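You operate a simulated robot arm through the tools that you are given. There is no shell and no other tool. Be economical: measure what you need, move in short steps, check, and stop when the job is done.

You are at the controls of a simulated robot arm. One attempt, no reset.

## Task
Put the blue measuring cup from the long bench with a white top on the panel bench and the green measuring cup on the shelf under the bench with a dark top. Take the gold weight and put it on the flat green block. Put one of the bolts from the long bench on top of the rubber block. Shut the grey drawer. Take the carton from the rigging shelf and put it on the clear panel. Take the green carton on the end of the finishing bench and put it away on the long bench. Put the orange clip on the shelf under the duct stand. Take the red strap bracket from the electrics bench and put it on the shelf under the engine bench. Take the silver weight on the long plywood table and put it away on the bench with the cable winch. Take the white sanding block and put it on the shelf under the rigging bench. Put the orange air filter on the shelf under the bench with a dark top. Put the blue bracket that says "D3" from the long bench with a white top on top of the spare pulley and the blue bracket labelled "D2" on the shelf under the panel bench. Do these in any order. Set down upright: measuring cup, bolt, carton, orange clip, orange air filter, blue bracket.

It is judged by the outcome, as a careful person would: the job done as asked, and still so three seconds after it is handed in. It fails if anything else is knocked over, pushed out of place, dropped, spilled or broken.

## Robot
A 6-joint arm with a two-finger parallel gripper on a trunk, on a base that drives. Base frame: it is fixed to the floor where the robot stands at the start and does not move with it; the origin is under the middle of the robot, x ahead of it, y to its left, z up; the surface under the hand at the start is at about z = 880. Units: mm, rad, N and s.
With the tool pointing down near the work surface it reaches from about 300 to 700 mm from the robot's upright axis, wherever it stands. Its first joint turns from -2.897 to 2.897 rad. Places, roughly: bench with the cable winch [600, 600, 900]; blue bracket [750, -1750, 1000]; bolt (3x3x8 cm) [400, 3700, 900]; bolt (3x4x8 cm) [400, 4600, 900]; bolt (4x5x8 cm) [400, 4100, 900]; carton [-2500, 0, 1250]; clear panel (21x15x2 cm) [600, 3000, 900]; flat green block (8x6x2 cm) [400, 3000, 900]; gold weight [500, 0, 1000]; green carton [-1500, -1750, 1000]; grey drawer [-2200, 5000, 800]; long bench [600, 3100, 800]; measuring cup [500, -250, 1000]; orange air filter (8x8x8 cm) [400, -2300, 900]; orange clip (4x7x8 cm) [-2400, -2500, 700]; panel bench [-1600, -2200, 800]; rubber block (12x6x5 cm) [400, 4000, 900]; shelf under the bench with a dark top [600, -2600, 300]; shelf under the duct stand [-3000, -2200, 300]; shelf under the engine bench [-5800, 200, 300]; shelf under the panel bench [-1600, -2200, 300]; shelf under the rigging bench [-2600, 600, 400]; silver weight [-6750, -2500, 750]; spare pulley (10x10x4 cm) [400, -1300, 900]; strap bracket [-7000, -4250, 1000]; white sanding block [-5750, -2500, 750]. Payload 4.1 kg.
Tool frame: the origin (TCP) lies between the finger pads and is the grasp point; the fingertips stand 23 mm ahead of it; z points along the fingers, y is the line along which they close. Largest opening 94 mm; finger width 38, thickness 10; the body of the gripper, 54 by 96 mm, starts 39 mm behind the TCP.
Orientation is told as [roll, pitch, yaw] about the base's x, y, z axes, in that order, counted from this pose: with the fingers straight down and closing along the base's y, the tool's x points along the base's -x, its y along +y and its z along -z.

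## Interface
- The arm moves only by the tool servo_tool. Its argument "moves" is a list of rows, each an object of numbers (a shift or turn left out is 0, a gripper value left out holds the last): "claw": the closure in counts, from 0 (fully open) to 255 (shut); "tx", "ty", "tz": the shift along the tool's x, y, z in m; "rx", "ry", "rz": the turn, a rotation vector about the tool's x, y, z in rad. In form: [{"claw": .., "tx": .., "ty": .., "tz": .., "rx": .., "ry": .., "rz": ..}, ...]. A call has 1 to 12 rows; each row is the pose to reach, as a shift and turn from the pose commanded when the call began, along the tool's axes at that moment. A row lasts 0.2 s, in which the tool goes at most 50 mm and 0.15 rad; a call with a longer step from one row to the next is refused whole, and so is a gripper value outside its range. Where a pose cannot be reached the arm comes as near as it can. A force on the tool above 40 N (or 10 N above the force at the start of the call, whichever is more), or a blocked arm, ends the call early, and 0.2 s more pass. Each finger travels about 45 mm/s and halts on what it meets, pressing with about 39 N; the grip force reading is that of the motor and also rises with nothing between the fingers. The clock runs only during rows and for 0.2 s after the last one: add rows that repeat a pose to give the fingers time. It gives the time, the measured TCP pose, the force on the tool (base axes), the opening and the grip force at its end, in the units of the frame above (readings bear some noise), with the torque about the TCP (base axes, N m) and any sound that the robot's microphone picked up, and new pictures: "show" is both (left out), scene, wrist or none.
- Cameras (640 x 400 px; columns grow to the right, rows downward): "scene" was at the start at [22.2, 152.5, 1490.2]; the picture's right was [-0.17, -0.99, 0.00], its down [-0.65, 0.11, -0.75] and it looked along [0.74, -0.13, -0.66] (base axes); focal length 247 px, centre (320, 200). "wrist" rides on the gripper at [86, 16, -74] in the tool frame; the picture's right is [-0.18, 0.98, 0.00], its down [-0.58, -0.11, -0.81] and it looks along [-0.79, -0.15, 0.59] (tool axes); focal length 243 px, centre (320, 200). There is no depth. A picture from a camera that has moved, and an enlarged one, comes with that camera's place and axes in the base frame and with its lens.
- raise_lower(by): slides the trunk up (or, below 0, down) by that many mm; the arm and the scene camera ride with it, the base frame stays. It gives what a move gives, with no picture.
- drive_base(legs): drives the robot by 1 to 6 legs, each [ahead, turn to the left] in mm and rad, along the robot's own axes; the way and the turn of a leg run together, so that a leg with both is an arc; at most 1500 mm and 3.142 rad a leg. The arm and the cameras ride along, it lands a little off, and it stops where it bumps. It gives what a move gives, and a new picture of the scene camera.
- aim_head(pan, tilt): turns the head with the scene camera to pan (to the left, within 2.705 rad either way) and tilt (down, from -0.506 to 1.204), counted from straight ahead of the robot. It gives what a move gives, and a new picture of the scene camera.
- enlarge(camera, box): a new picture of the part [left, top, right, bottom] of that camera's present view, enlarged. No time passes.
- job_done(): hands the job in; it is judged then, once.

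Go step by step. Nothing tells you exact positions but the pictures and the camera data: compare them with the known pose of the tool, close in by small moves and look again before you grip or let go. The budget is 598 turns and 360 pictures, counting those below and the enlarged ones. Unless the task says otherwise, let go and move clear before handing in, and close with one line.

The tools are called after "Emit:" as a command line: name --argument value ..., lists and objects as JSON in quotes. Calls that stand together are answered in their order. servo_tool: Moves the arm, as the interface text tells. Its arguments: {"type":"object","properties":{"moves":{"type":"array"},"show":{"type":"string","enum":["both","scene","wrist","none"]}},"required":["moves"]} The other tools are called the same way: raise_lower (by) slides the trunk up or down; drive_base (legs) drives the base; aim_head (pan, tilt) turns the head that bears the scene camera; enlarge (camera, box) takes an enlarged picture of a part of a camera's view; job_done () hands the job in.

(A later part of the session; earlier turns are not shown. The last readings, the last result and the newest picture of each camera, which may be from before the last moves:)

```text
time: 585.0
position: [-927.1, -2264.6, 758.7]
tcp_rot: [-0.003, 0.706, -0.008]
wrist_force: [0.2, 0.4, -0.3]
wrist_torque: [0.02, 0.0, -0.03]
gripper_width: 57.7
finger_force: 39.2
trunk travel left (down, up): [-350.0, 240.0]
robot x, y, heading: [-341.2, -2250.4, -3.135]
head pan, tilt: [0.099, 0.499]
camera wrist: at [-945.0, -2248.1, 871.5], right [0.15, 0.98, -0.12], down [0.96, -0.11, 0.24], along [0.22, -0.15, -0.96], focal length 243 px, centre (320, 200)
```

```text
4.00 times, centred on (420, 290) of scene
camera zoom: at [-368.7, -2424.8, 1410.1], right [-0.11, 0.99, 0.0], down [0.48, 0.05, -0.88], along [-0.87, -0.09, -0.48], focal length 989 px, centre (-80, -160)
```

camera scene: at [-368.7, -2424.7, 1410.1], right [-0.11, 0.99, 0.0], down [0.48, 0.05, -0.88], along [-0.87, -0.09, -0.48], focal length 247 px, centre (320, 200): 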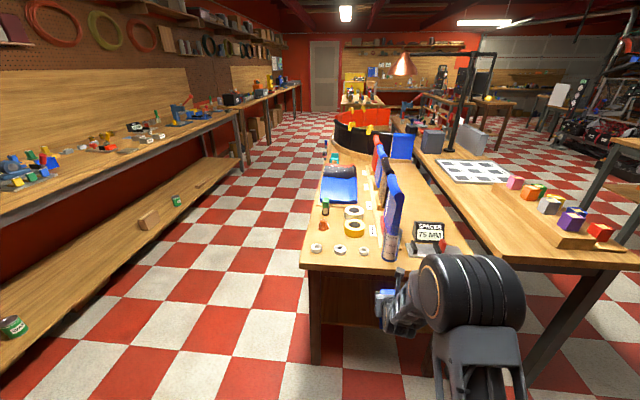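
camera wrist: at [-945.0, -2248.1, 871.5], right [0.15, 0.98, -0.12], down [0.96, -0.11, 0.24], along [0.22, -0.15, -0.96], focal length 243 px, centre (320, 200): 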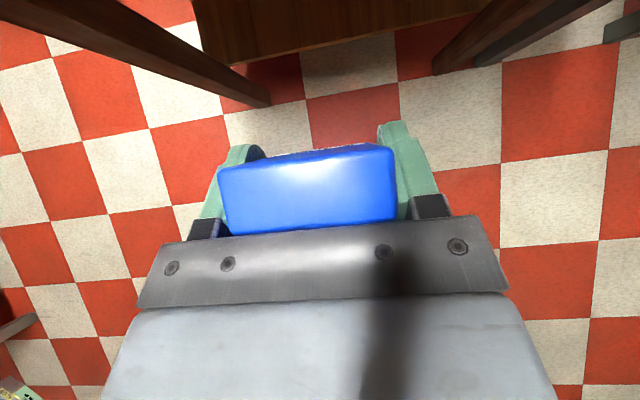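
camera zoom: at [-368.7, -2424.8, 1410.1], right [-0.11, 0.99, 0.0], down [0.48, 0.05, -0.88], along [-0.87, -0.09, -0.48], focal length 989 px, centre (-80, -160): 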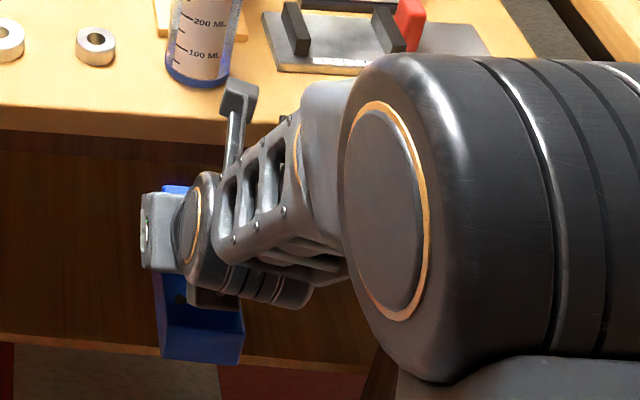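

The tool is now exact (tilt 0.706), and the bracket hangs upright with its foot toward me. I'll lower the trunk and creep in with short legs to avoid swinging it.

Emit:
raise_lower --by -350

Emit:
drive_base --legs '[[48, 0], [48, 0], [48, 0], [48, 0], [48, 0], [45, 0]]'

Emit:
servo_tool --moves '[{"tz": 0}]' --show "wrist"

```text
time: 588.4
position: [-928.5, -2264.6, 408.0]
tcp_rot: [-0.002, 0.704, -0.008]
wrist_force: [-0.2, 0.6, -0.8]
wrist_torque: [0.01, -0.01, -0.05]
gripper_width: 57.8
finger_force: 39.4
trunk travel left (down, up): [0.0, 590.0]
robot x, y, heading: [-338.3, -2244.8, -3.13]
head pan, tilt: [0.099, 0.499]
```

```text
time: 591.9
position: [-1215.0, -2267.4, 408.9]
tcp_rot: [-0.004, 0.706, -0.005]
wrist_force: [0.5, 0.3, -0.2]
wrist_torque: [0.0, 0.03, -0.01]
gripper_width: 57.7
finger_force: 39.0
trunk travel left (down, up): [0.0, 590.0]
robot x, y, heading: [-624.7, -2248.8, -3.135]
head pan, tilt: [0.099, 0.499]
camera scene: at [-654.3, -2426.9, 1060.1], right [-0.11, 0.99, 0.0], down [0.48, 0.05, -0.88], along [-0.87, -0.09, -0.48], focal length 247 px, centre (320, 200)
```

scene: 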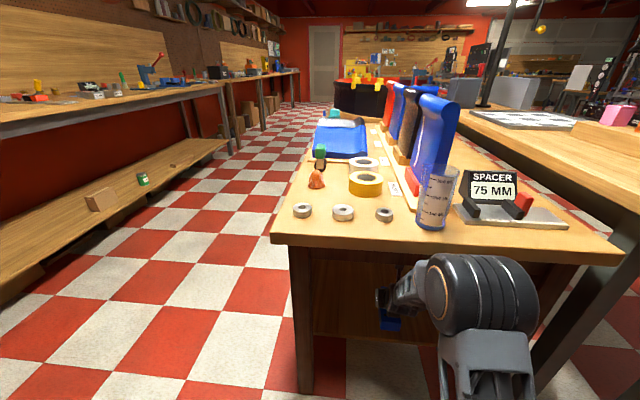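

```text
time: 592.3
position: [-1212.8, -2267.5, 408.1]
tcp_rot: [-0.003, 0.705, -0.005]
wrist_force: [0.6, -0.4, -0.5]
wrist_torque: [0.01, 0.01, 0.0]
gripper_width: 57.6
finger_force: 39.4
trunk travel left (down, up): [0.0, 590.0]
robot x, y, heading: [-625.6, -2251.4, -3.13]
head pan, tilt: [0.099, 0.499]
camera wrist: at [-1230.8, -2251.1, 521.2], right [0.14, 0.98, -0.12], down [0.96, -0.11, 0.24], along [0.22, -0.15, -0.96], focal length 243 px, centre (320, 200)
```

wrist: 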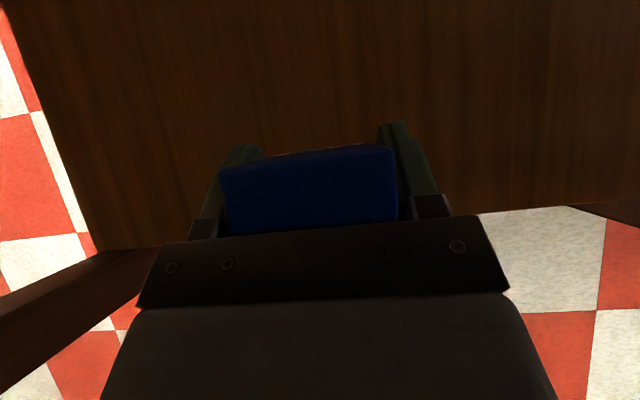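

Emit:
drive_base --legs '[[45, 0]]'

Emit:
servo_tool --moves '[{"tx": -0.0065, "tz": 0.0076}, {"tx": -0.0091, "tz": 0.0107}, {"tx": -0.0117, "tz": 0.0137}, {"tx": -0.0143, "tz": 0.0168}, {"tx": -0.0169, "tz": 0.0198}, {"tx": -0.0194, "tz": 0.0229}, {"tx": -0.022, "tz": 0.0259}, {"tx": -0.0246, "tz": 0.029}]' --show "wrist"

```text
time: 593.3
position: [-1244.1, -2267.7, 401.4]
tcp_rot: [-0.002, 0.683, -0.004]
wrist_force: [0.1, 0.6, -0.6]
wrist_torque: [-0.02, 0.04, 0.03]
gripper_width: 57.8
finger_force: 39.0
trunk travel left (down, up): [0.0, 590.0]
robot x, y, heading: [-665.5, -2251.4, -3.127]
head pan, tilt: [0.099, 0.499]
stopped in leg 1: the robot was blocked; the commanded pose is now the measured one
camera scene: at [-693.2, -2427.3, 1060.3], right [-0.11, 0.99, 0.0], down [0.47, 0.05, -0.88], along [-0.87, -0.09, -0.48], focal length 247 px, centre (320, 200)
```

scene: 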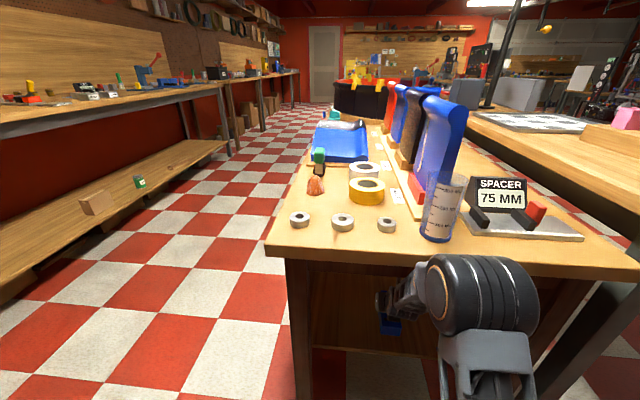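

```text
time: 595.1
position: [-1243.2, -2267.5, 366.8]
tcp_rot: [0.008, 0.683, -0.001]
wrist_force: [0.3, 0.0, -0.7]
wrist_torque: [0.01, 0.04, 0.0]
gripper_width: 57.8
finger_force: 39.3
trunk travel left (down, up): [0.0, 590.0]
robot x, y, heading: [-664.1, -2249.4, -3.136]
head pan, tilt: [0.099, 0.499]
camera wrist: at [-1262.5, -2253.2, 479.5], right [0.15, 0.98, -0.11], down [0.96, -0.12, 0.26], along [0.24, -0.14, -0.96], focal length 243 px, centre (320, 200)
```

wrist: 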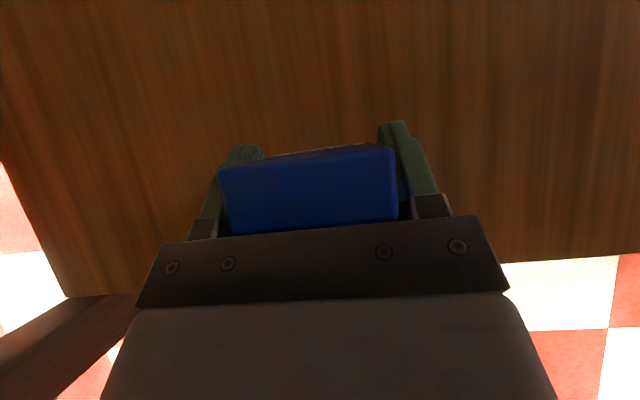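

Something touched lightly, so I'll back off 12 mm, then continue lowering until the bracket touches the shelf.

Emit:
drive_base --legs '[[-12, 0]]'

Emit:
servo_tool --moves '[{"tx": -0.0026, "tz": 0.003}, {"tx": -0.0052, "tz": 0.0061}, {"tx": -0.0078, "tz": 0.0091}, {"tx": -0.0104, "tz": 0.0122}, {"tx": -0.013, "tz": 0.0152}, {"tx": -0.0156, "tz": 0.0183}, {"tx": -0.0182, "tz": 0.0213}, {"tx": -0.0208, "tz": 0.0244}, {"tx": -0.0234, "tz": 0.0274}]' --show "wrist"

```text
time: 595.8
position: [-1232.9, -2268.2, 363.5]
tcp_rot: [0.009, 0.68, -0.001]
wrist_force: [-0.3, 0.5, -0.3]
wrist_torque: [0.0, 0.03, 0.0]
gripper_width: 57.9
finger_force: 38.9
trunk travel left (down, up): [0.0, 590.0]
robot x, y, heading: [-655.6, -2253.1, -3.142]
head pan, tilt: [0.099, 0.499]
camera scene: at [-683.2, -2427.2, 1060.1], right [-0.11, 0.99, 0.0], down [0.48, 0.05, -0.88], along [-0.87, -0.09, -0.48], focal length 247 px, centre (320, 200)
```

scene: 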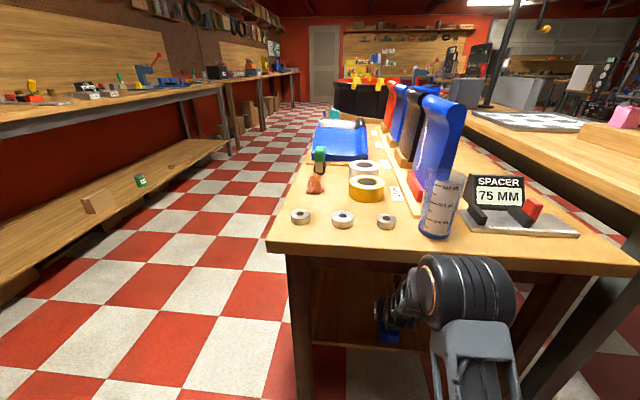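

```text
time: 597.2
position: [-1235.6, -2269.5, 346.7]
tcp_rot: [0.016, 0.696, -0.003]
wrist_force: [2.6, 0.3, 19.0]
wrist_torque: [-0.59, -0.8, 0.09]
gripper_width: 57.7
finger_force: 39.1
trunk travel left (down, up): [0.0, 590.0]
robot x, y, heading: [-652.1, -2252.7, -3.128]
head pan, tilt: [0.099, 0.499]
stopped in row 6: the force on the tool passed its limit at 43 N (the readings are from after the stop); the commanded pose is now the measured one
camera wrist: at [-1254.5, -2254.4, 460.2], right [0.15, 0.98, -0.11], down [0.96, -0.12, 0.25], along [0.23, -0.14, -0.96], focal length 243 px, centre (320, 200)
```

wrist: 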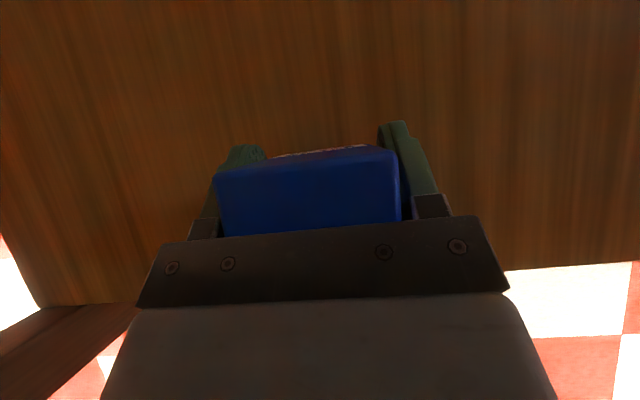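

Firm contact with the shelf. I'll open and withdraw along the tool axis.

Emit:
servo_tool --moves '[{"claw": 90}, {"claw": 60}, {"claw": 30}, {"claw": 0}, {"claw": 0}, {"tz": -0.03}, {"tz": -0.07}, {"tz": -0.11}]' --show "wrist"

```text
time: 599.0
position: [-1165.7, -2271.4, 431.1]
tcp_rot: [0.015, 0.688, -0.002]
wrist_force: [-0.2, -0.3, 0.0]
wrist_torque: [-0.03, 0.0, 0.0]
gripper_width: 94.0
finger_force: 0.1
trunk travel left (down, up): [0.0, 590.0]
robot x, y, heading: [-653.9, -2251.9, -3.132]
head pan, tilt: [0.099, 0.499]
camera wrist: at [-1185.3, -2256.0, 543.6], right [0.15, 0.98, -0.11], down [0.96, -0.12, 0.25], along [0.23, -0.14, -0.96], focal length 243 px, centre (320, 200)
```

wrist: 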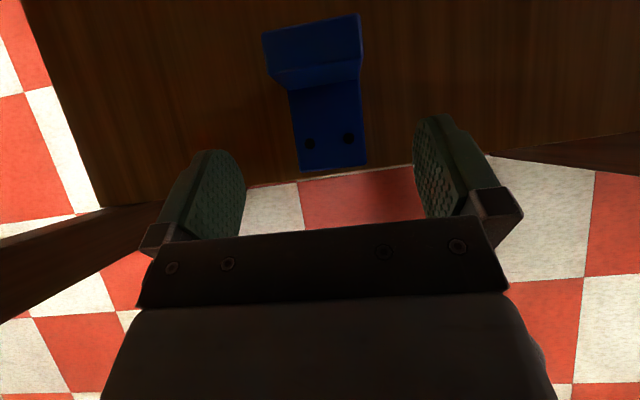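

D2 stands upright on the shelf. I'll back out, raise the trunk and unwind the wrist.

Emit:
drive_base --legs '[[-300, 0]]'

Emit:
raise_lower --by 400

Emit:
raise_lower --by 50

Emit:
servo_tool --moves '[{"rz": -0.14, "tz": -0.03}, {"rz": -0.28, "tz": -0.06}, {"rz": -0.42, "tz": -0.09}, {"rz": -0.56, "tz": -0.12}, {"rz": -0.7, "tz": -0.15}, {"rz": -0.84, "tz": -0.16}, {"rz": -0.98, "tz": -0.16}, {"rz": -1.12, "tz": -0.16}, {"rz": -1.26, "tz": -0.16}, {"rz": -1.4, "tz": -0.16}, {"rz": -1.54, "tz": -0.16}, {"rz": -1.57, "tz": -0.16}]' --show "none"

Emit:
servo_tool --moves '[{"rz": -0.14}, {"rz": -0.28}, {"rz": -0.42}, {"rz": -0.56}, {"rz": -0.7}, {"rz": -0.84}, {"rz": -0.98}, {"rz": -1.12}, {"rz": -1.26}, {"rz": -1.4}, {"rz": -1.54}, {"rz": -1.57}]' --show "none"

```text
time: 601.0
position: [-865.2, -2268.3, 431.3]
tcp_rot: [0.012, 0.69, -0.003]
wrist_force: [-0.8, -0.5, -0.1]
wrist_torque: [-0.02, 0.03, -0.01]
gripper_width: 94.1
finger_force: 0.1
trunk travel left (down, up): [0.0, 590.0]
robot x, y, heading: [-352.5, -2247.6, -3.131]
head pan, tilt: [0.099, 0.499]
camera scene: at [-381.5, -2424.6, 1060.1], right [-0.11, 0.99, 0.0], down [0.48, 0.05, -0.88], along [-0.87, -0.09, -0.48], focal length 247 px, centre (320, 200)
```

scene: 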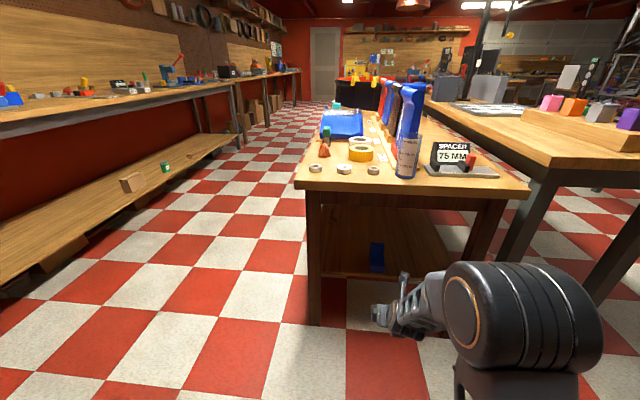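

```text
time: 604.9
position: [-863.7, -2267.7, 830.6]
tcp_rot: [0.014, 0.689, -0.002]
wrist_force: [0.3, -0.1, -0.5]
wrist_torque: [-0.04, 0.02, 0.0]
gripper_width: 93.8
finger_force: 0.1
trunk travel left (down, up): [-400.0, 190.0]
robot x, y, heading: [-352.4, -2247.8, -3.131]
head pan, tilt: [0.099, 0.499]
```

```text
time: 605.8
position: [-864.2, -2268.8, 881.2]
tcp_rot: [0.014, 0.689, -0.004]
wrist_force: [-0.6, -0.4, -0.7]
wrist_torque: [0.0, -0.07, 0.0]
gripper_width: 94.1
finger_force: 0.0
trunk travel left (down, up): [-450.0, 140.0]
robot x, y, heading: [-351.3, -2248.2, -3.131]
head pan, tilt: [0.099, 0.499]
```

```text
time: 608.4
position: [-762.6, -2271.5, 1004.0]
tcp_rot: [0.69, -0.012, 1.56]
wrist_force: [-0.6, -1.0, 0.7]
wrist_torque: [-0.01, 0.03, -0.01]
gripper_width: 94.3
finger_force: 0.0
out of reach, approached as far as the arm can: row 4
trunk travel left (down, up): [-450.0, 140.0]
robot x, y, heading: [-349.4, -2253.0, -3.132]
head pan, tilt: [0.099, 0.499]
```

```text
time: 611.0
position: [-762.9, -2271.4, 1004.9]
tcp_rot: [-0.014, -0.691, 3.14]
wrist_force: [0.4, -0.4, -0.5]
wrist_torque: [0.01, 0.0, 0.03]
gripper_width: 94.2
finger_force: 0.1
trunk travel left (down, up): [-450.0, 140.0]
robot x, y, heading: [-352.4, -2243.6, -3.134]
head pan, tilt: [0.099, 0.499]
```

D2 is visible standing upright on the shelf. Now I'll drive into the south aisle toward the orange clip.

Emit:
drive_base --legs '[[0, 1.172], [916, 0], [0, -1.184], [1300, 0]]'

Emit:
aim_head --pan -0.6 --tilt 0.5

```text
time: 627.7
position: [-2382.1, -3194.5, 1003.4]
tcp_rot: [-0.011, -0.689, -3.112]
wrist_force: [-0.1, 1.1, 0.4]
wrist_torque: [0.03, -0.03, -0.01]
gripper_width: 93.9
finger_force: 0.1
trunk travel left (down, up): [-450.0, 140.0]
robot x, y, heading: [-1973.7, -3159.1, -3.097]
head pan, tilt: [0.099, 0.499]
camera scene: at [-1995.6, -3333.7, 1510.1], right [-0.14, 0.99, 0.0], down [0.47, 0.07, -0.88], along [-0.87, -0.13, -0.48], focal length 247 px, centre (320, 200)
```

scene: 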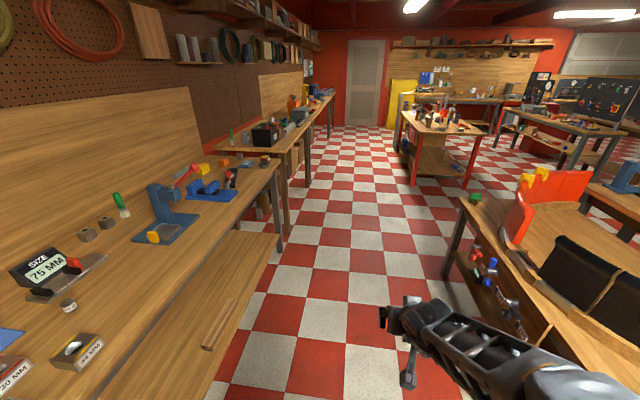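

```text
time: 628.8
position: [-2382.7, -3194.0, 1005.1]
tcp_rot: [-0.012, -0.691, -3.11]
wrist_force: [-0.7, 0.4, 0.1]
wrist_torque: [0.0, -0.05, 0.03]
gripper_width: 94.1
finger_force: 0.0
trunk travel left (down, up): [-450.0, 140.0]
robot x, y, heading: [-1971.3, -3159.4, -3.101]
head pan, tilt: [-0.6, 0.499]
camera scene: at [-1982.8, -3272.7, 1510.1], right [0.53, 0.85, 0.0], down [0.41, -0.25, -0.88], along [-0.75, 0.46, -0.48], focal length 247 px, centre (320, 200)
```

scene: 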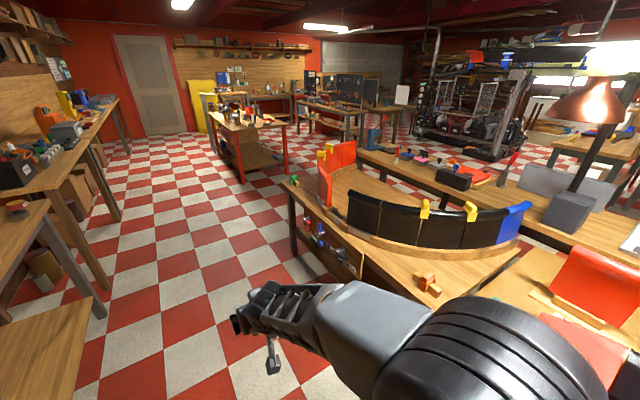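

Emit:
enlarge --camera "scene" --box '[270, 170, 510, 320]'

```text
2.67 times, centred on (390, 245) of scene
camera zoom: at [-1982.8, -3272.7, 1510.1], right [0.53, 0.85, 0.0], down [0.41, -0.25, -0.88], along [-0.75, 0.46, -0.48], focal length 659 px, centre (133, 80)
```

zoom: 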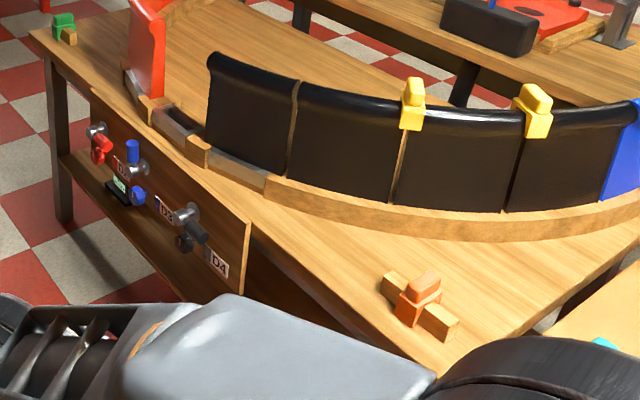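

The orange clip sits astride a small wooden bar on the duct stand's southeast corner, at about (-2350, -2550). I'll drive in front of it facing +y.

Emit:
drive_base --legs '[[380, 0], [0, -1.612]]'

Emit:
aim_head --pan 0.0 --tilt 0.8

Emit:
servo_tool --moves '[{"tz": 0}]' --show "wrist"

```text
time: 635.1
position: [-2357.7, -2762.1, 1003.8]
tcp_rot: [-0.012, -0.689, 1.543]
wrist_force: [-0.1, 0.1, 1.3]
wrist_torque: [0.0, 0.03, -0.01]
gripper_width: 93.8
finger_force: 0.0
trunk travel left (down, up): [-450.0, 140.0]
robot x, y, heading: [-2337.8, -3178.4, 1.557]
head pan, tilt: [-0.6, 0.499]
camera scene: at [-2460.9, -3157.2, 1510.1], right [0.82, -0.58, 0.0], down [-0.28, -0.39, -0.88], along [0.51, 0.72, -0.48], focal length 247 px, centre (320, 200)
```

scene: 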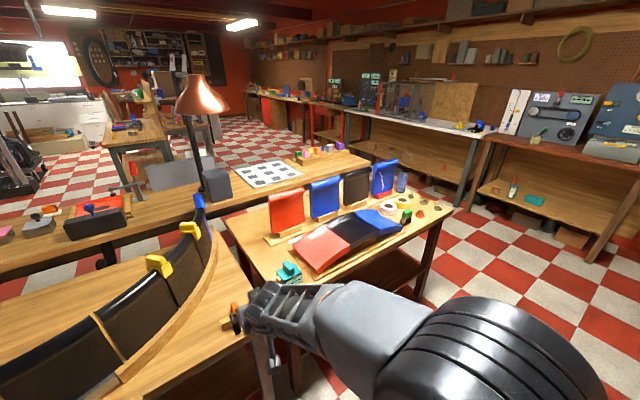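

```text
time: 636.1
position: [-2357.5, -2763.1, 1005.0]
tcp_rot: [-0.011, -0.688, 1.543]
wrist_force: [-0.2, -0.1, -0.5]
wrist_torque: [-0.02, 0.03, 0.0]
gripper_width: 94.1
finger_force: 0.1
trunk travel left (down, up): [-450.0, 140.0]
robot x, y, heading: [-2344.9, -3176.3, 1.556]
head pan, tilt: [0.0, 0.799]
camera scene: at [-2512.2, -3150.8, 1484.2], right [1.0, -0.02, 0.0], down [-0.01, -0.72, -0.7], along [0.01, 0.7, -0.72], focal length 247 px, centre (320, 200)
```

scene: 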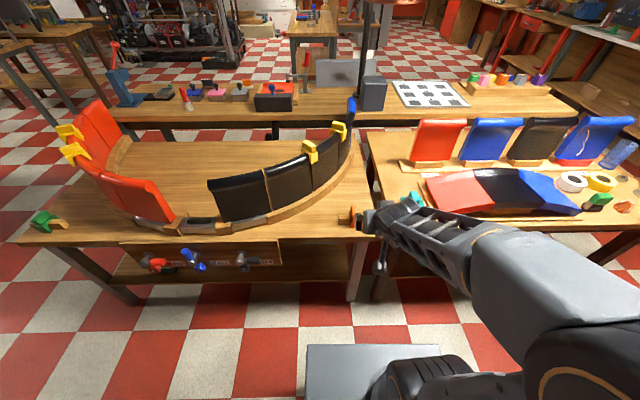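

```text
time: 636.5
position: [-2358.0, -2763.1, 1004.7]
tcp_rot: [-0.012, -0.69, 1.544]
wrist_force: [0.7, -0.8, -0.1]
wrist_torque: [0.02, 0.01, 0.02]
gripper_width: 93.9
finger_force: 0.0
trunk travel left (down, up): [-450.0, 140.0]
robot x, y, heading: [-2343.4, -3173.8, 1.56]
head pan, tilt: [0.0, 0.799]
camera wrist: at [-2378.3, -2876.4, 1007.0], right [-0.98, 0.18, 0.11], down [0.1, -0.07, 0.99], along [0.18, 0.98, 0.05], focal length 243 px, centre (320, 200)
```

wrist: 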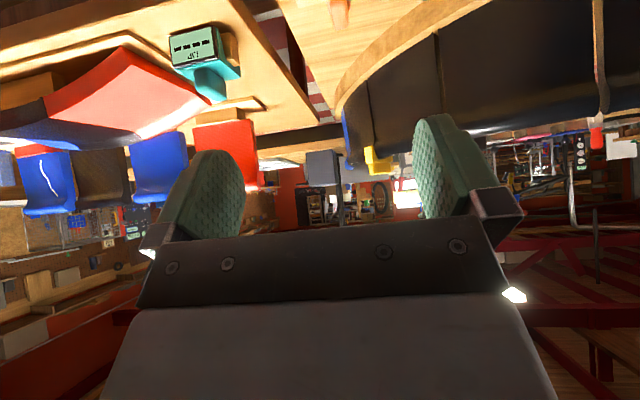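

Emit:
servo_tool --moves '[{"ry": 0.14}, {"ry": 0.28}, {"ry": 0.42}, {"ry": 0.49}, {"ry": 0.49}]' --show "wrist"

```text
time: 637.7
position: [-2387.3, -2770.7, 968.8]
tcp_rot: [-0.109, -0.257, 1.54]
wrist_force: [0.7, -0.2, -0.3]
wrist_torque: [0.04, -0.01, 0.01]
gripper_width: 94.1
finger_force: 0.1
out of reach, approached as far as the arm can: row 1, 2, 3, 4, 5
trunk travel left (down, up): [-450.0, 140.0]
robot x, y, heading: [-2343.7, -3175.6, 1.563]
head pan, tilt: [0.0, 0.799]
camera wrist: at [-2415.6, -2873.0, 1016.3], right [-0.97, 0.24, -0.06], down [0.03, 0.35, 0.93], along [0.24, 0.9, -0.35], focal length 243 px, centre (320, 200)
```

wrist: 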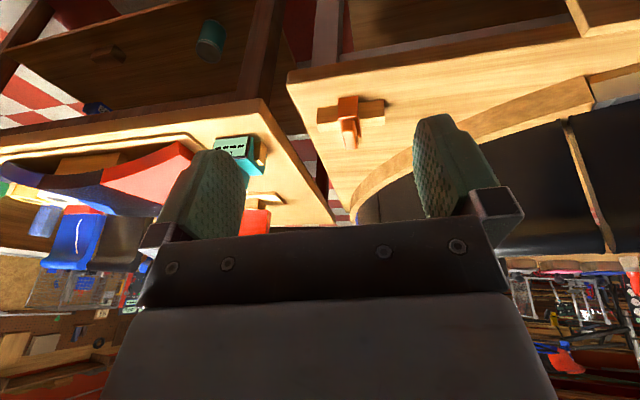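

Emit:
servo_tool --moves '[{"tx": -0.036, "ty": -0.006, "tz": 0.009, "rx": -0.03, "ry": -0.06, "rz": -0.008}, {"tx": -0.072, "ty": -0.012, "tz": 0.019, "rx": -0.06, "ry": -0.12, "rz": -0.015}, {"tx": -0.108, "ty": -0.018, "tz": 0.028, "rx": -0.09, "ry": -0.18, "rz": -0.022}, {"tx": -0.145, "ty": -0.025, "tz": 0.038, "rx": -0.117, "ry": -0.243, "rz": -0.03}, {"tx": -0.145, "ty": -0.025, "tz": 0.038, "rx": -0.117, "ry": -0.243, "rz": -0.03}, {"tx": -0.145, "ty": -0.025, "tz": 0.038, "rx": -0.117, "ry": -0.243, "rz": -0.03}]' --show "wrist"

```text
time: 639.1
position: [-2340.3, -2635.4, 954.0]
tcp_rot: [-0.129, -0.541, 1.632]
wrist_force: [-0.1, -0.8, -0.1]
wrist_torque: [0.0, 0.0, 0.01]
gripper_width: 94.0
finger_force: 0.0
out of reach, approached as far as the arm can: row 2, 3, 4
trunk travel left (down, up): [-450.0, 140.0]
robot x, y, heading: [-2344.1, -3173.6, 1.558]
head pan, tilt: [0.0, 0.799]
camera wrist: at [-2358.0, -2747.8, 971.5], right [-0.99, 0.16, -0.01], down [0.0, 0.08, 1.0], along [0.16, 0.98, -0.08], focal length 243 px, centre (320, 200)
```

wrist: 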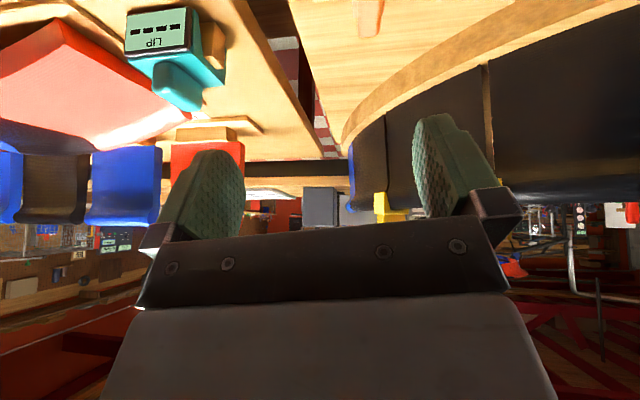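

Emit:
servo_tool --moves '[{"tz": 0}, {"tz": 0}]' --show "none"

```text
time: 639.7
position: [-2340.0, -2635.2, 953.6]
tcp_rot: [-0.129, -0.54, 1.633]
wrist_force: [0.3, -0.2, 0.2]
wrist_torque: [-0.02, 0.01, 0.0]
gripper_width: 94.3
finger_force: 0.0
trunk travel left (down, up): [-450.0, 140.0]
robot x, y, heading: [-2345.6, -3176.1, 1.56]
head pan, tilt: [0.0, 0.799]
```

Emit:
servo_tool --moves '[{"tz": -0.03, "ry": 0.14}, {"tz": -0.05, "ry": 0.28}, {"tz": -0.05, "ry": 0.42}, {"tz": -0.05, "ry": 0.54}, {"tz": -0.05, "ry": 0.54}, {"tz": -0.05, "ry": 0.54}]' --show "none"

```text
time: 641.1
position: [-2312.0, -2659.5, 984.4]
tcp_rot: [-0.245, 0.005, 1.602]
wrist_force: [-0.7, 0.0, -0.5]
wrist_torque: [-0.01, -0.03, -0.01]
gripper_width: 93.9
finger_force: 0.0
out of reach, approached as far as the arm can: row 1, 2, 3, 4, 5, 6
trunk travel left (down, up): [-450.0, 140.0]
robot x, y, heading: [-2344.6, -3175.2, 1.563]
head pan, tilt: [0.0, 0.799]
```

The wrist joints appear to be near a limit after the half-turns. I'll test which way unwinding helps.

Emit:
servo_tool --moves '[{"rz": 0.14}, {"rz": 0.28}, {"rz": 0.42}, {"rz": 0.56}, {"rz": 0.56}]' --show "none"

```text
time: 642.3
position: [-2314.0, -2657.2, 987.2]
tcp_rot: [-0.212, -0.125, 1.055]
wrist_force: [0.3, 0.5, -1.0]
wrist_torque: [0.0, 0.03, 0.02]
gripper_width: 94.3
finger_force: 0.0
trunk travel left (down, up): [-450.0, 140.0]
robot x, y, heading: [-2346.3, -3173.8, 1.558]
head pan, tilt: [0.0, 0.799]
```

Emit:
servo_tool --moves '[{"rx": -0.1, "ry": 0.06}, {"rx": -0.212, "ry": 0.125}, {"rx": -0.212, "ry": 0.125}]' --show "none"

```text
time: 643.1
position: [-2313.7, -2657.0, 988.0]
tcp_rot: [-0.211, -0.125, 1.055]
wrist_force: [-0.2, 0.8, 0.5]
wrist_torque: [0.03, -0.01, 0.02]
gripper_width: 94.0
finger_force: 0.0
out of reach, approached as far as the arm can: row 1, 2, 3
trunk travel left (down, up): [-450.0, 140.0]
robot x, y, heading: [-2345.2, -3173.3, 1.554]
head pan, tilt: [0.0, 0.799]
```

The fourth joint seems stuck at its limit on the flipped side. I'll swing the tool round sideways to unwrap it: first restore yaw and tilt, then circle via the right side.

Emit:
servo_tool --moves '[{"rz": -0.14, "tz": -0.02}, {"rz": -0.28, "tz": -0.04}, {"rz": -0.42, "tz": -0.06}, {"rz": -0.5, "tz": -0.06}, {"rz": -0.5, "tz": -0.06}]' --show "none"

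Emit:
servo_tool --moves '[{"rx": -0.01, "ry": -0.13, "rz": 0.028}, {"rx": -0.018, "ry": -0.26, "rz": 0.056}, {"rx": -0.027, "ry": -0.39, "rz": 0.084}, {"rx": -0.036, "ry": -0.51, "rz": 0.112}, {"rx": -0.045, "ry": -0.63, "rz": 0.14}, {"rx": -0.045, "ry": -0.63, "rz": 0.14}]' --show "none"

Emit:
servo_tool --moves '[{"rx": 0.05, "ry": -0.08, "rz": 0.022}, {"rx": 0.1, "ry": -0.16, "rz": 0.045}, {"rx": 0.15, "ry": -0.245, "rz": 0.067}, {"rx": 0.15, "ry": -0.245, "rz": 0.067}]' --show "none"

```text
time: 644.3
position: [-2328.5, -2657.8, 1043.3]
tcp_rot: [-0.264, -0.013, 1.546]
wrist_force: [0.2, 1.0, 0.5]
wrist_torque: [0.0, -0.01, -0.02]
gripper_width: 94.1
finger_force: 0.1
trunk travel left (down, up): [-450.0, 140.0]
robot x, y, heading: [-2345.1, -3177.7, 1.553]
head pan, tilt: [0.0, 0.799]
```

```text
time: 645.7
position: [-2330.2, -2658.5, 1045.1]
tcp_rot: [-0.2, -0.657, 1.546]
wrist_force: [-0.8, -0.2, -1.0]
wrist_torque: [-0.01, 0.0, 0.01]
gripper_width: 94.2
finger_force: 0.0
trunk travel left (down, up): [-450.0, 140.0]
robot x, y, heading: [-2346.9, -3170.7, 1.56]
head pan, tilt: [0.0, 0.799]
```

```text
time: 646.7
position: [-2328.0, -2656.7, 1045.6]
tcp_rot: [-0.353, -0.909, 1.549]
wrist_force: [-0.3, -0.5, 0.6]
wrist_torque: [-0.03, 0.01, 0.02]
gripper_width: 94.2
finger_force: 0.0
trunk travel left (down, up): [-450.0, 140.0]
robot x, y, heading: [-2348.0, -3170.5, 1.557]
head pan, tilt: [0.0, 0.799]
```

Emit:
servo_tool --moves '[{"rx": -0.05, "ry": -0.1, "rz": 0.03}, {"rx": -0.1, "ry": -0.19, "rz": 0.06}, {"rx": -0.1, "ry": -0.19, "rz": 0.06}]' --show "none"

Emit:
servo_tool --moves '[{"rx": -0.08, "ry": -0.04, "rz": 0.005}, {"rx": -0.17, "ry": -0.07, "rz": 0.01}, {"rx": -0.25, "ry": -0.1, "rz": 0.01}, {"rx": -0.25, "ry": -0.1, "rz": 0.01}]' --show "none"

Emit:
servo_tool --moves '[{"ry": 0.14}, {"ry": 0.28}, {"ry": 0.42}, {"ry": 0.56}, {"ry": 0.7}, {"ry": 0.84}, {"ry": 0.98}, {"ry": 1.12}, {"ry": 1.2}, {"ry": 1.2}]' --show "none"

```text
time: 647.5
position: [-2327.5, -2657.0, 1045.6]
tcp_rot: [-0.25, -1.108, 1.55]
wrist_force: [-0.1, 0.8, -0.3]
wrist_torque: [0.02, -0.03, 0.01]
gripper_width: 93.7
finger_force: 0.0
trunk travel left (down, up): [-450.0, 140.0]
robot x, y, heading: [-2340.7, -3173.6, 1.554]
head pan, tilt: [0.0, 0.799]
```

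```text
time: 648.5
position: [-2329.6, -2657.1, 1045.9]
tcp_rot: [-0.005, -1.208, 1.554]
wrist_force: [0.6, 0.7, -0.1]
wrist_torque: [-0.01, -0.02, -0.01]
gripper_width: 94.2
finger_force: 0.0
trunk travel left (down, up): [-450.0, 140.0]
robot x, y, heading: [-2344.8, -3170.5, 1.556]
head pan, tilt: [0.0, 0.799]
```

```text
time: 650.7
position: [-2328.9, -2657.7, 1046.9]
tcp_rot: [-0.001, -0.007, 1.549]
wrist_force: [-0.4, -0.7, 0.8]
wrist_torque: [-0.02, 0.01, 0.03]
gripper_width: 93.6
finger_force: 0.0
trunk travel left (down, up): [-450.0, 140.0]
robot x, y, heading: [-2346.7, -3173.1, 1.557]
head pan, tilt: [0.0, 0.799]
```

The wrist is unwrapped and tool-down is exact again. Now I'll look at the clip.

Emit:
servo_tool --moves '[{"ty": 0.03, "tz": 0.03}, {"ty": 0.03, "tz": 0.06}]' --show "wrist"

```text
time: 651.3
position: [-2356.7, -2655.0, 981.2]
tcp_rot: [-0.003, -0.009, 1.548]
wrist_force: [-0.4, -0.3, -0.3]
wrist_torque: [0.02, 0.01, 0.04]
gripper_width: 93.9
finger_force: 0.1
trunk travel left (down, up): [-450.0, 140.0]
robot x, y, heading: [-2345.7, -3175.0, 1.553]
head pan, tilt: [0.0, 0.799]
camera wrist: at [-2375.8, -2742.5, 1056.2], right [-0.98, 0.21, 0.0], down [0.12, 0.57, 0.81], along [0.17, 0.79, -0.58], focal length 243 px, centre (320, 200)
```

wrist: 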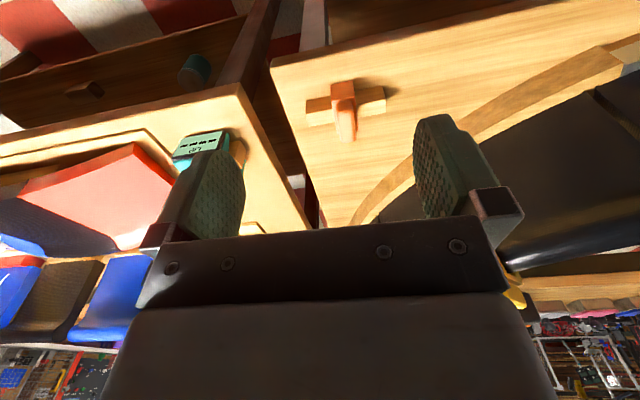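

Emit:
servo_tool --moves '[{"tx": -0.02, "ty": 0.012, "tz": 0.03, "ry": -0.12}, {"tx": -0.04, "ty": 0.012, "tz": 0.06, "ry": -0.24}, {"tx": -0.065, "ty": 0.012, "tz": 0.09, "ry": -0.36}, {"tx": -0.085, "ty": 0.012, "tz": 0.11, "ry": -0.45}, {"tx": -0.085, "ty": 0.012, "tz": 0.11, "ry": -0.45}]' --show "wrist"

```text
time: 652.5
position: [-2366.3, -2569.8, 876.6]
tcp_rot: [-0.002, -0.462, 1.55]
wrist_force: [0.0, -0.7, 0.0]
wrist_torque: [0.0, -0.02, 0.02]
gripper_width: 93.9
finger_force: 0.0
trunk travel left (down, up): [-450.0, 140.0]
robot x, y, heading: [-2350.1, -3168.1, 1.559]
head pan, tilt: [0.0, 0.799]
camera wrist: at [-2385.8, -2680.1, 905.3], right [-0.98, 0.19, 0.08], down [0.11, 0.16, 0.98], along [0.17, 0.97, -0.18], focal length 243 px, centre (320, 200)
```

wrist: 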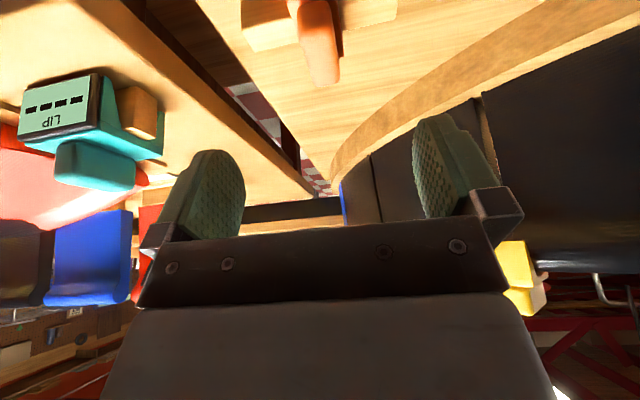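

Emit:
servo_tool --moves '[{"tx": -0.0376, "ty": 0.003, "tz": 0.0187}, {"tx": -0.02, "ty": 0.003, "tz": 0.055}, {"tx": -0.006, "ty": 0.003, "tz": 0.083}, {"tx": 0.0079, "ty": 0.003, "tz": 0.11}, {"tx": 0.0079, "ty": 0.003, "tz": 0.11}]' --show "wrist"

```text
time: 653.7
position: [-2371.4, -2530.2, 774.7]
tcp_rot: [-0.002, -0.459, 1.55]
wrist_force: [-0.2, 0.1, 0.0]
wrist_torque: [0.04, 0.01, 0.0]
gripper_width: 94.0
finger_force: 0.0
trunk travel left (down, up): [-450.0, 140.0]
robot x, y, heading: [-2345.3, -3176.5, 1.555]
head pan, tilt: [0.0, 0.799]
camera wrist: at [-2388.6, -2640.4, 804.2], right [-0.98, 0.19, 0.08], down [0.11, 0.16, 0.98], along [0.17, 0.97, -0.18], focal length 243 px, centre (320, 200)
```

wrist: 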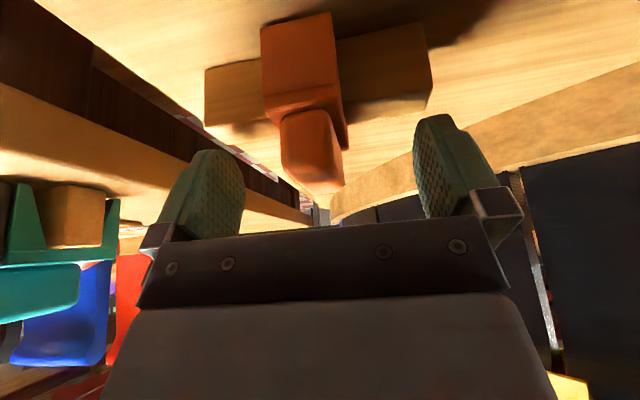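

Emit:
servo_tool --moves '[{"claw": 120}, {"claw": 255}, {"claw": 255}, {"claw": 255}, {"claw": 255}, {"claw": 255}]' --show "none"

Emit:
servo_tool --moves '[{"tx": -0.0178, "tz": -0.0358}, {"tx": -0.0357, "tz": -0.0716}, {"tx": -0.0357, "tz": -0.0716}]' --show "wrist"

```text
time: 655.1
position: [-2370.3, -2530.6, 775.0]
tcp_rot: [-0.002, -0.459, 1.551]
wrist_force: [0.0, 0.6, -0.5]
wrist_torque: [-0.02, 0.0, 0.02]
gripper_width: 23.2
finger_force: 38.8
trunk travel left (down, up): [-450.0, 140.0]
robot x, y, heading: [-2346.2, -3175.1, 1.558]
head pan, tilt: [0.0, 0.799]
```

```text
time: 655.9
position: [-2369.5, -2527.6, 855.5]
tcp_rot: [-0.003, -0.457, 1.55]
wrist_force: [-0.1, -0.1, -0.5]
wrist_torque: [0.01, 0.0, 0.01]
gripper_width: 23.2
finger_force: 39.1
trunk travel left (down, up): [-450.0, 140.0]
robot x, y, heading: [-2348.3, -3174.6, 1.561]
head pan, tilt: [0.0, 0.799]
camera wrist: at [-2388.5, -2639.1, 884.1], right [-0.98, 0.19, 0.08], down [0.11, 0.16, 0.98], along [0.17, 0.97, -0.18], focal length 243 px, centre (320, 200)
```

wrist: 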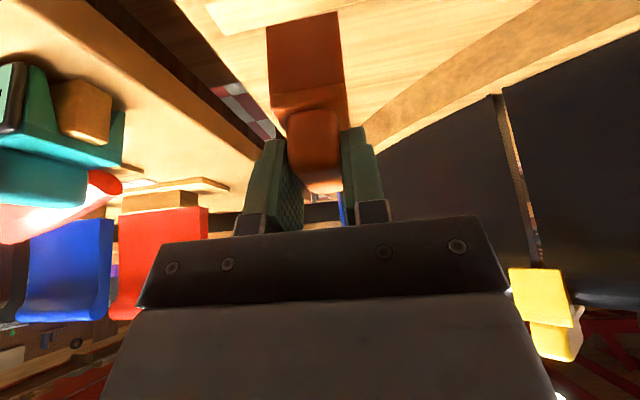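

The clip is free of its bar. I'll back off, angle toward the open bay of the stand, and lower the trunk.

Emit:
drive_base --legs '[[-180, 0], [0, 0.2]]'

Emit:
raise_lower --by -400

Emit:
raise_lower --by -50

Emit:
aim_head --pan -0.1 --tilt 0.5

Emit:
servo_tool --moves '[{"tz": 0}]' --show "wrist"

```text
time: 658.2
position: [-2502.0, -2726.2, 855.4]
tcp_rot: [-0.005, -0.459, 1.753]
wrist_force: [-0.1, -0.4, 0.7]
wrist_torque: [-0.01, -0.03, 0.05]
gripper_width: 23.1
finger_force: 39.2
trunk travel left (down, up): [-450.0, 140.0]
robot x, y, heading: [-2347.7, -3351.5, 1.76]
head pan, tilt: [0.0, 0.799]
camera scene: at [-2516.5, -3365.3, 1484.1], right [0.98, 0.19, 0.0], down [0.13, -0.7, -0.7], along [-0.13, 0.69, -0.72], focal length 247 px, centre (320, 200)
```

scene: 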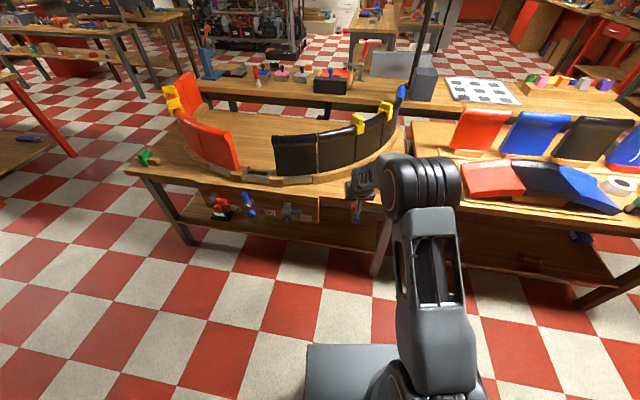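

```text
time: 662.0
position: [-2502.1, -2727.5, 455.7]
tcp_rot: [-0.002, -0.46, 1.751]
wrist_force: [0.4, -0.6, 0.3]
wrist_torque: [-0.01, 0.0, -0.01]
gripper_width: 23.0
finger_force: 39.2
trunk travel left (down, up): [-50.0, 540.0]
robot x, y, heading: [-2347.0, -3354.7, 1.762]
head pan, tilt: [0.0, 0.799]
```

```text
time: 662.9
position: [-2501.6, -2727.8, 405.1]
tcp_rot: [-0.001, -0.458, 1.751]
wrist_force: [0.3, 1.7, -0.8]
wrist_torque: [0.03, -0.01, 0.01]
gripper_width: 23.1
finger_force: 38.6
trunk travel left (down, up): [0.0, 590.0]
robot x, y, heading: [-2353.8, -3357.6, 1.758]
head pan, tilt: [0.0, 0.799]
```

```text
time: 663.7
position: [-2500.9, -2727.3, 404.9]
tcp_rot: [-0.001, -0.46, 1.751]
wrist_force: [0.3, -0.7, -0.1]
wrist_torque: [-0.01, 0.01, 0.0]
gripper_width: 23.0
finger_force: 38.6
trunk travel left (down, up): [0.0, 590.0]
robot x, y, heading: [-2348.8, -3354.9, 1.758]
head pan, tilt: [-0.099, 0.499]
camera scene: at [-2509.2, -3353.9, 1060.0], right [1.0, 0.09, 0.0], down [0.04, -0.48, -0.88], along [-0.08, 0.87, -0.48], focal length 247 px, centre (320, 200)
```

scene: 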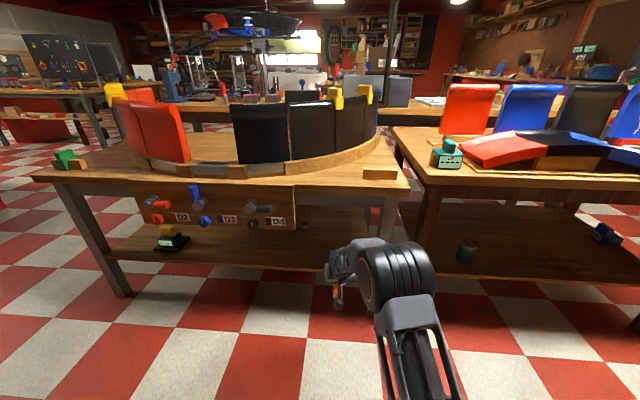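

```text
time: 664.1
position: [-2501.0, -2727.9, 405.1]
tcp_rot: [-0.003, -0.457, 1.751]
wrist_force: [-0.3, -0.3, -0.1]
wrist_torque: [-0.02, 0.0, 0.0]
gripper_width: 23.5
finger_force: 38.8
trunk travel left (down, up): [0.0, 590.0]
robot x, y, heading: [-2350.3, -3351.2, 1.756]
head pan, tilt: [-0.099, 0.499]
camera wrist: at [-2497.5, -2839.1, 433.9], right [-1.0, -0.01, 0.08], down [0.08, 0.18, 0.98], along [-0.03, 0.98, -0.18], focal length 243 px, centre (320, 200)
```

wrist: 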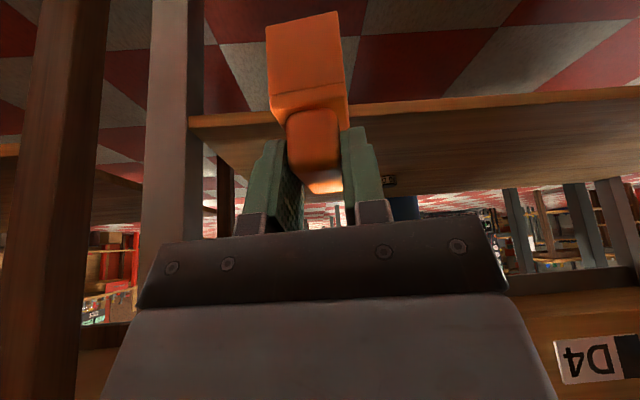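

Emit:
drive_base --legs '[[60, 0], [50, 0]]'

Emit:
servo_tool --moves '[{"tz": 0}]' --show "wrist"

```text
time: 665.6
position: [-2522.1, -2618.1, 406.2]
tcp_rot: [0.001, -0.461, 1.752]
wrist_force: [-0.3, 0.2, 0.0]
wrist_torque: [-0.02, 0.0, -0.01]
gripper_width: 23.1
finger_force: 38.8
trunk travel left (down, up): [0.0, 590.0]
robot x, y, heading: [-2368.4, -3245.9, 1.763]
head pan, tilt: [-0.099, 0.499]
camera scene: at [-2529.8, -3244.6, 1060.1], right [1.0, 0.09, 0.0], down [0.04, -0.48, -0.88], along [-0.08, 0.87, -0.48], focal length 247 px, centre (320, 200)
```

scene: 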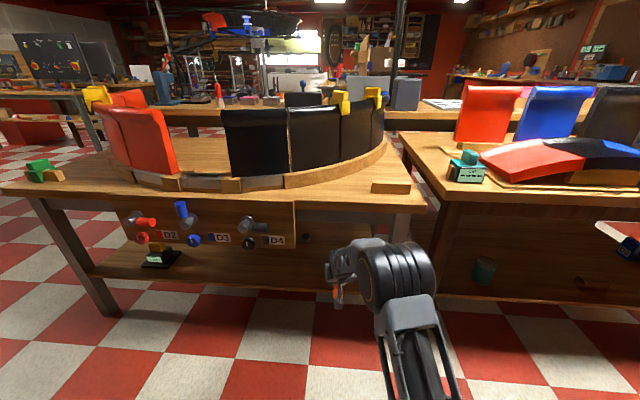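

```text
time: 666.0
position: [-2523.1, -2619.2, 404.8]
tcp_rot: [-0.001, -0.459, 1.754]
wrist_force: [-0.2, 0.2, 0.2]
wrist_torque: [-0.02, 0.02, 0.0]
gripper_width: 23.0
finger_force: 38.8
trunk travel left (down, up): [0.0, 590.0]
robot x, y, heading: [-2366.9, -3245.9, 1.755]
head pan, tilt: [-0.099, 0.499]
camera wrist: at [-2518.4, -2729.9, 433.8], right [-1.0, -0.01, 0.08], down [0.08, 0.18, 0.98], along [-0.03, 0.98, -0.18], focal length 243 px, centre (320, 200)
```

wrist: 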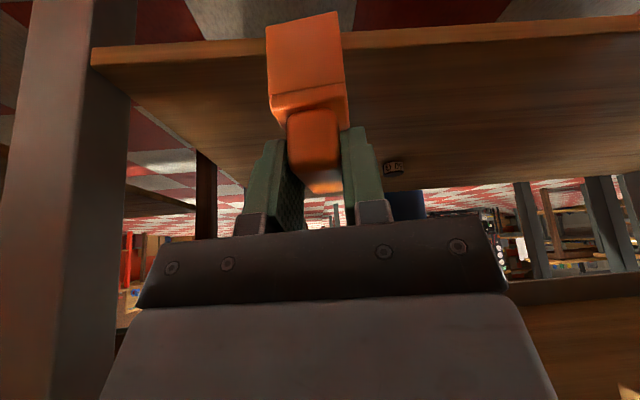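

Shelf top is at z≈277 with its edge at y≈-2555. I'll lower 40 mm, creep in 145 mm, then set down.

Emit:
servo_tool --moves '[{"tx": 0.0089, "tz": 0.0179}, {"tx": 0.0177, "tz": 0.0358}, {"tx": 0.0177, "tz": 0.0358}]' --show "none"

Emit:
drive_base --legs '[[50, 0], [50, 0], [45, 0]]'

Emit:
servo_tool --moves '[{"tx": 0.0044, "tz": 0.009}, {"tx": 0.0062, "tz": 0.0125}, {"tx": 0.008, "tz": 0.0161}, {"tx": 0.0097, "tz": 0.0197}, {"tx": 0.0115, "tz": 0.0233}, {"tx": 0.0133, "tz": 0.0269}, {"tx": 0.0151, "tz": 0.0305}, {"tx": 0.0168, "tz": 0.034}]' --show "wrist"

```text
time: 666.8
position: [-2520.8, -2618.4, 365.2]
tcp_rot: [-0.001, -0.459, 1.753]
wrist_force: [0.1, -0.2, -0.5]
wrist_torque: [-0.01, -0.01, 0.01]
gripper_width: 22.9
finger_force: 39.1
trunk travel left (down, up): [0.0, 590.0]
robot x, y, heading: [-2368.4, -3247.9, 1.75]
head pan, tilt: [-0.099, 0.499]
```

```text
time: 668.8
position: [-2547.1, -2476.3, 364.6]
tcp_rot: [-0.002, -0.458, 1.751]
wrist_force: [-0.5, 0.1, -0.6]
wrist_torque: [0.01, 0.02, 0.0]
gripper_width: 23.3
finger_force: 39.0
trunk travel left (down, up): [0.0, 590.0]
robot x, y, heading: [-2395.3, -3102.7, 1.758]
head pan, tilt: [-0.099, 0.499]
camera scene: at [-2556.7, -3101.6, 1060.1], right [1.0, 0.09, 0.0], down [0.04, -0.48, -0.88], along [-0.08, 0.87, -0.48], focal length 247 px, centre (320, 200)
```

scene: 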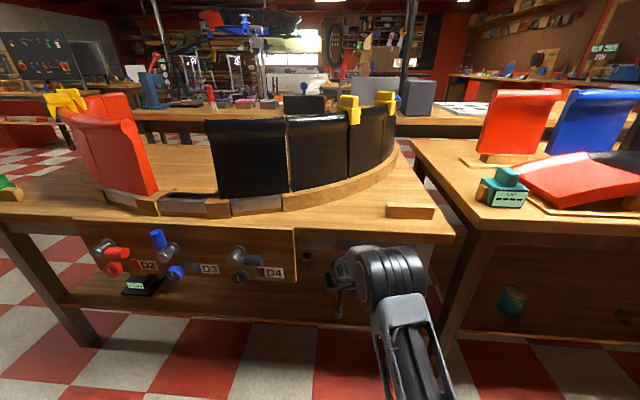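

```text
time: 669.7
position: [-2548.2, -2472.2, 352.2]
tcp_rot: [-0.002, -0.473, 1.751]
wrist_force: [1.5, -3.4, 16.6]
wrist_torque: [-0.47, -0.06, 0.02]
gripper_width: 23.4
finger_force: 38.9
trunk travel left (down, up): [0.0, 590.0]
robot x, y, heading: [-2395.1, -3103.9, 1.754]
head pan, tilt: [-0.099, 0.499]
stopped in row 4: the force on the tool passed its limit at 43 N (the readings are from after the stop); the commanded pose is now the measured one
camera wrist: at [-2544.2, -2584.9, 379.1], right [-1.0, -0.01, 0.08], down [0.08, 0.17, 0.98], along [-0.03, 0.99, -0.17], focal length 243 px, centre (320, 200)
```

wrist: 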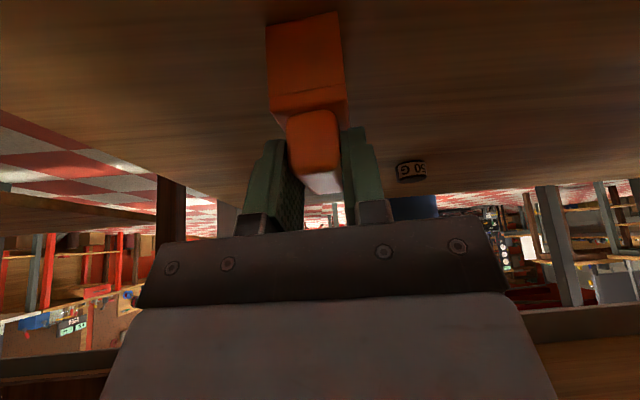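

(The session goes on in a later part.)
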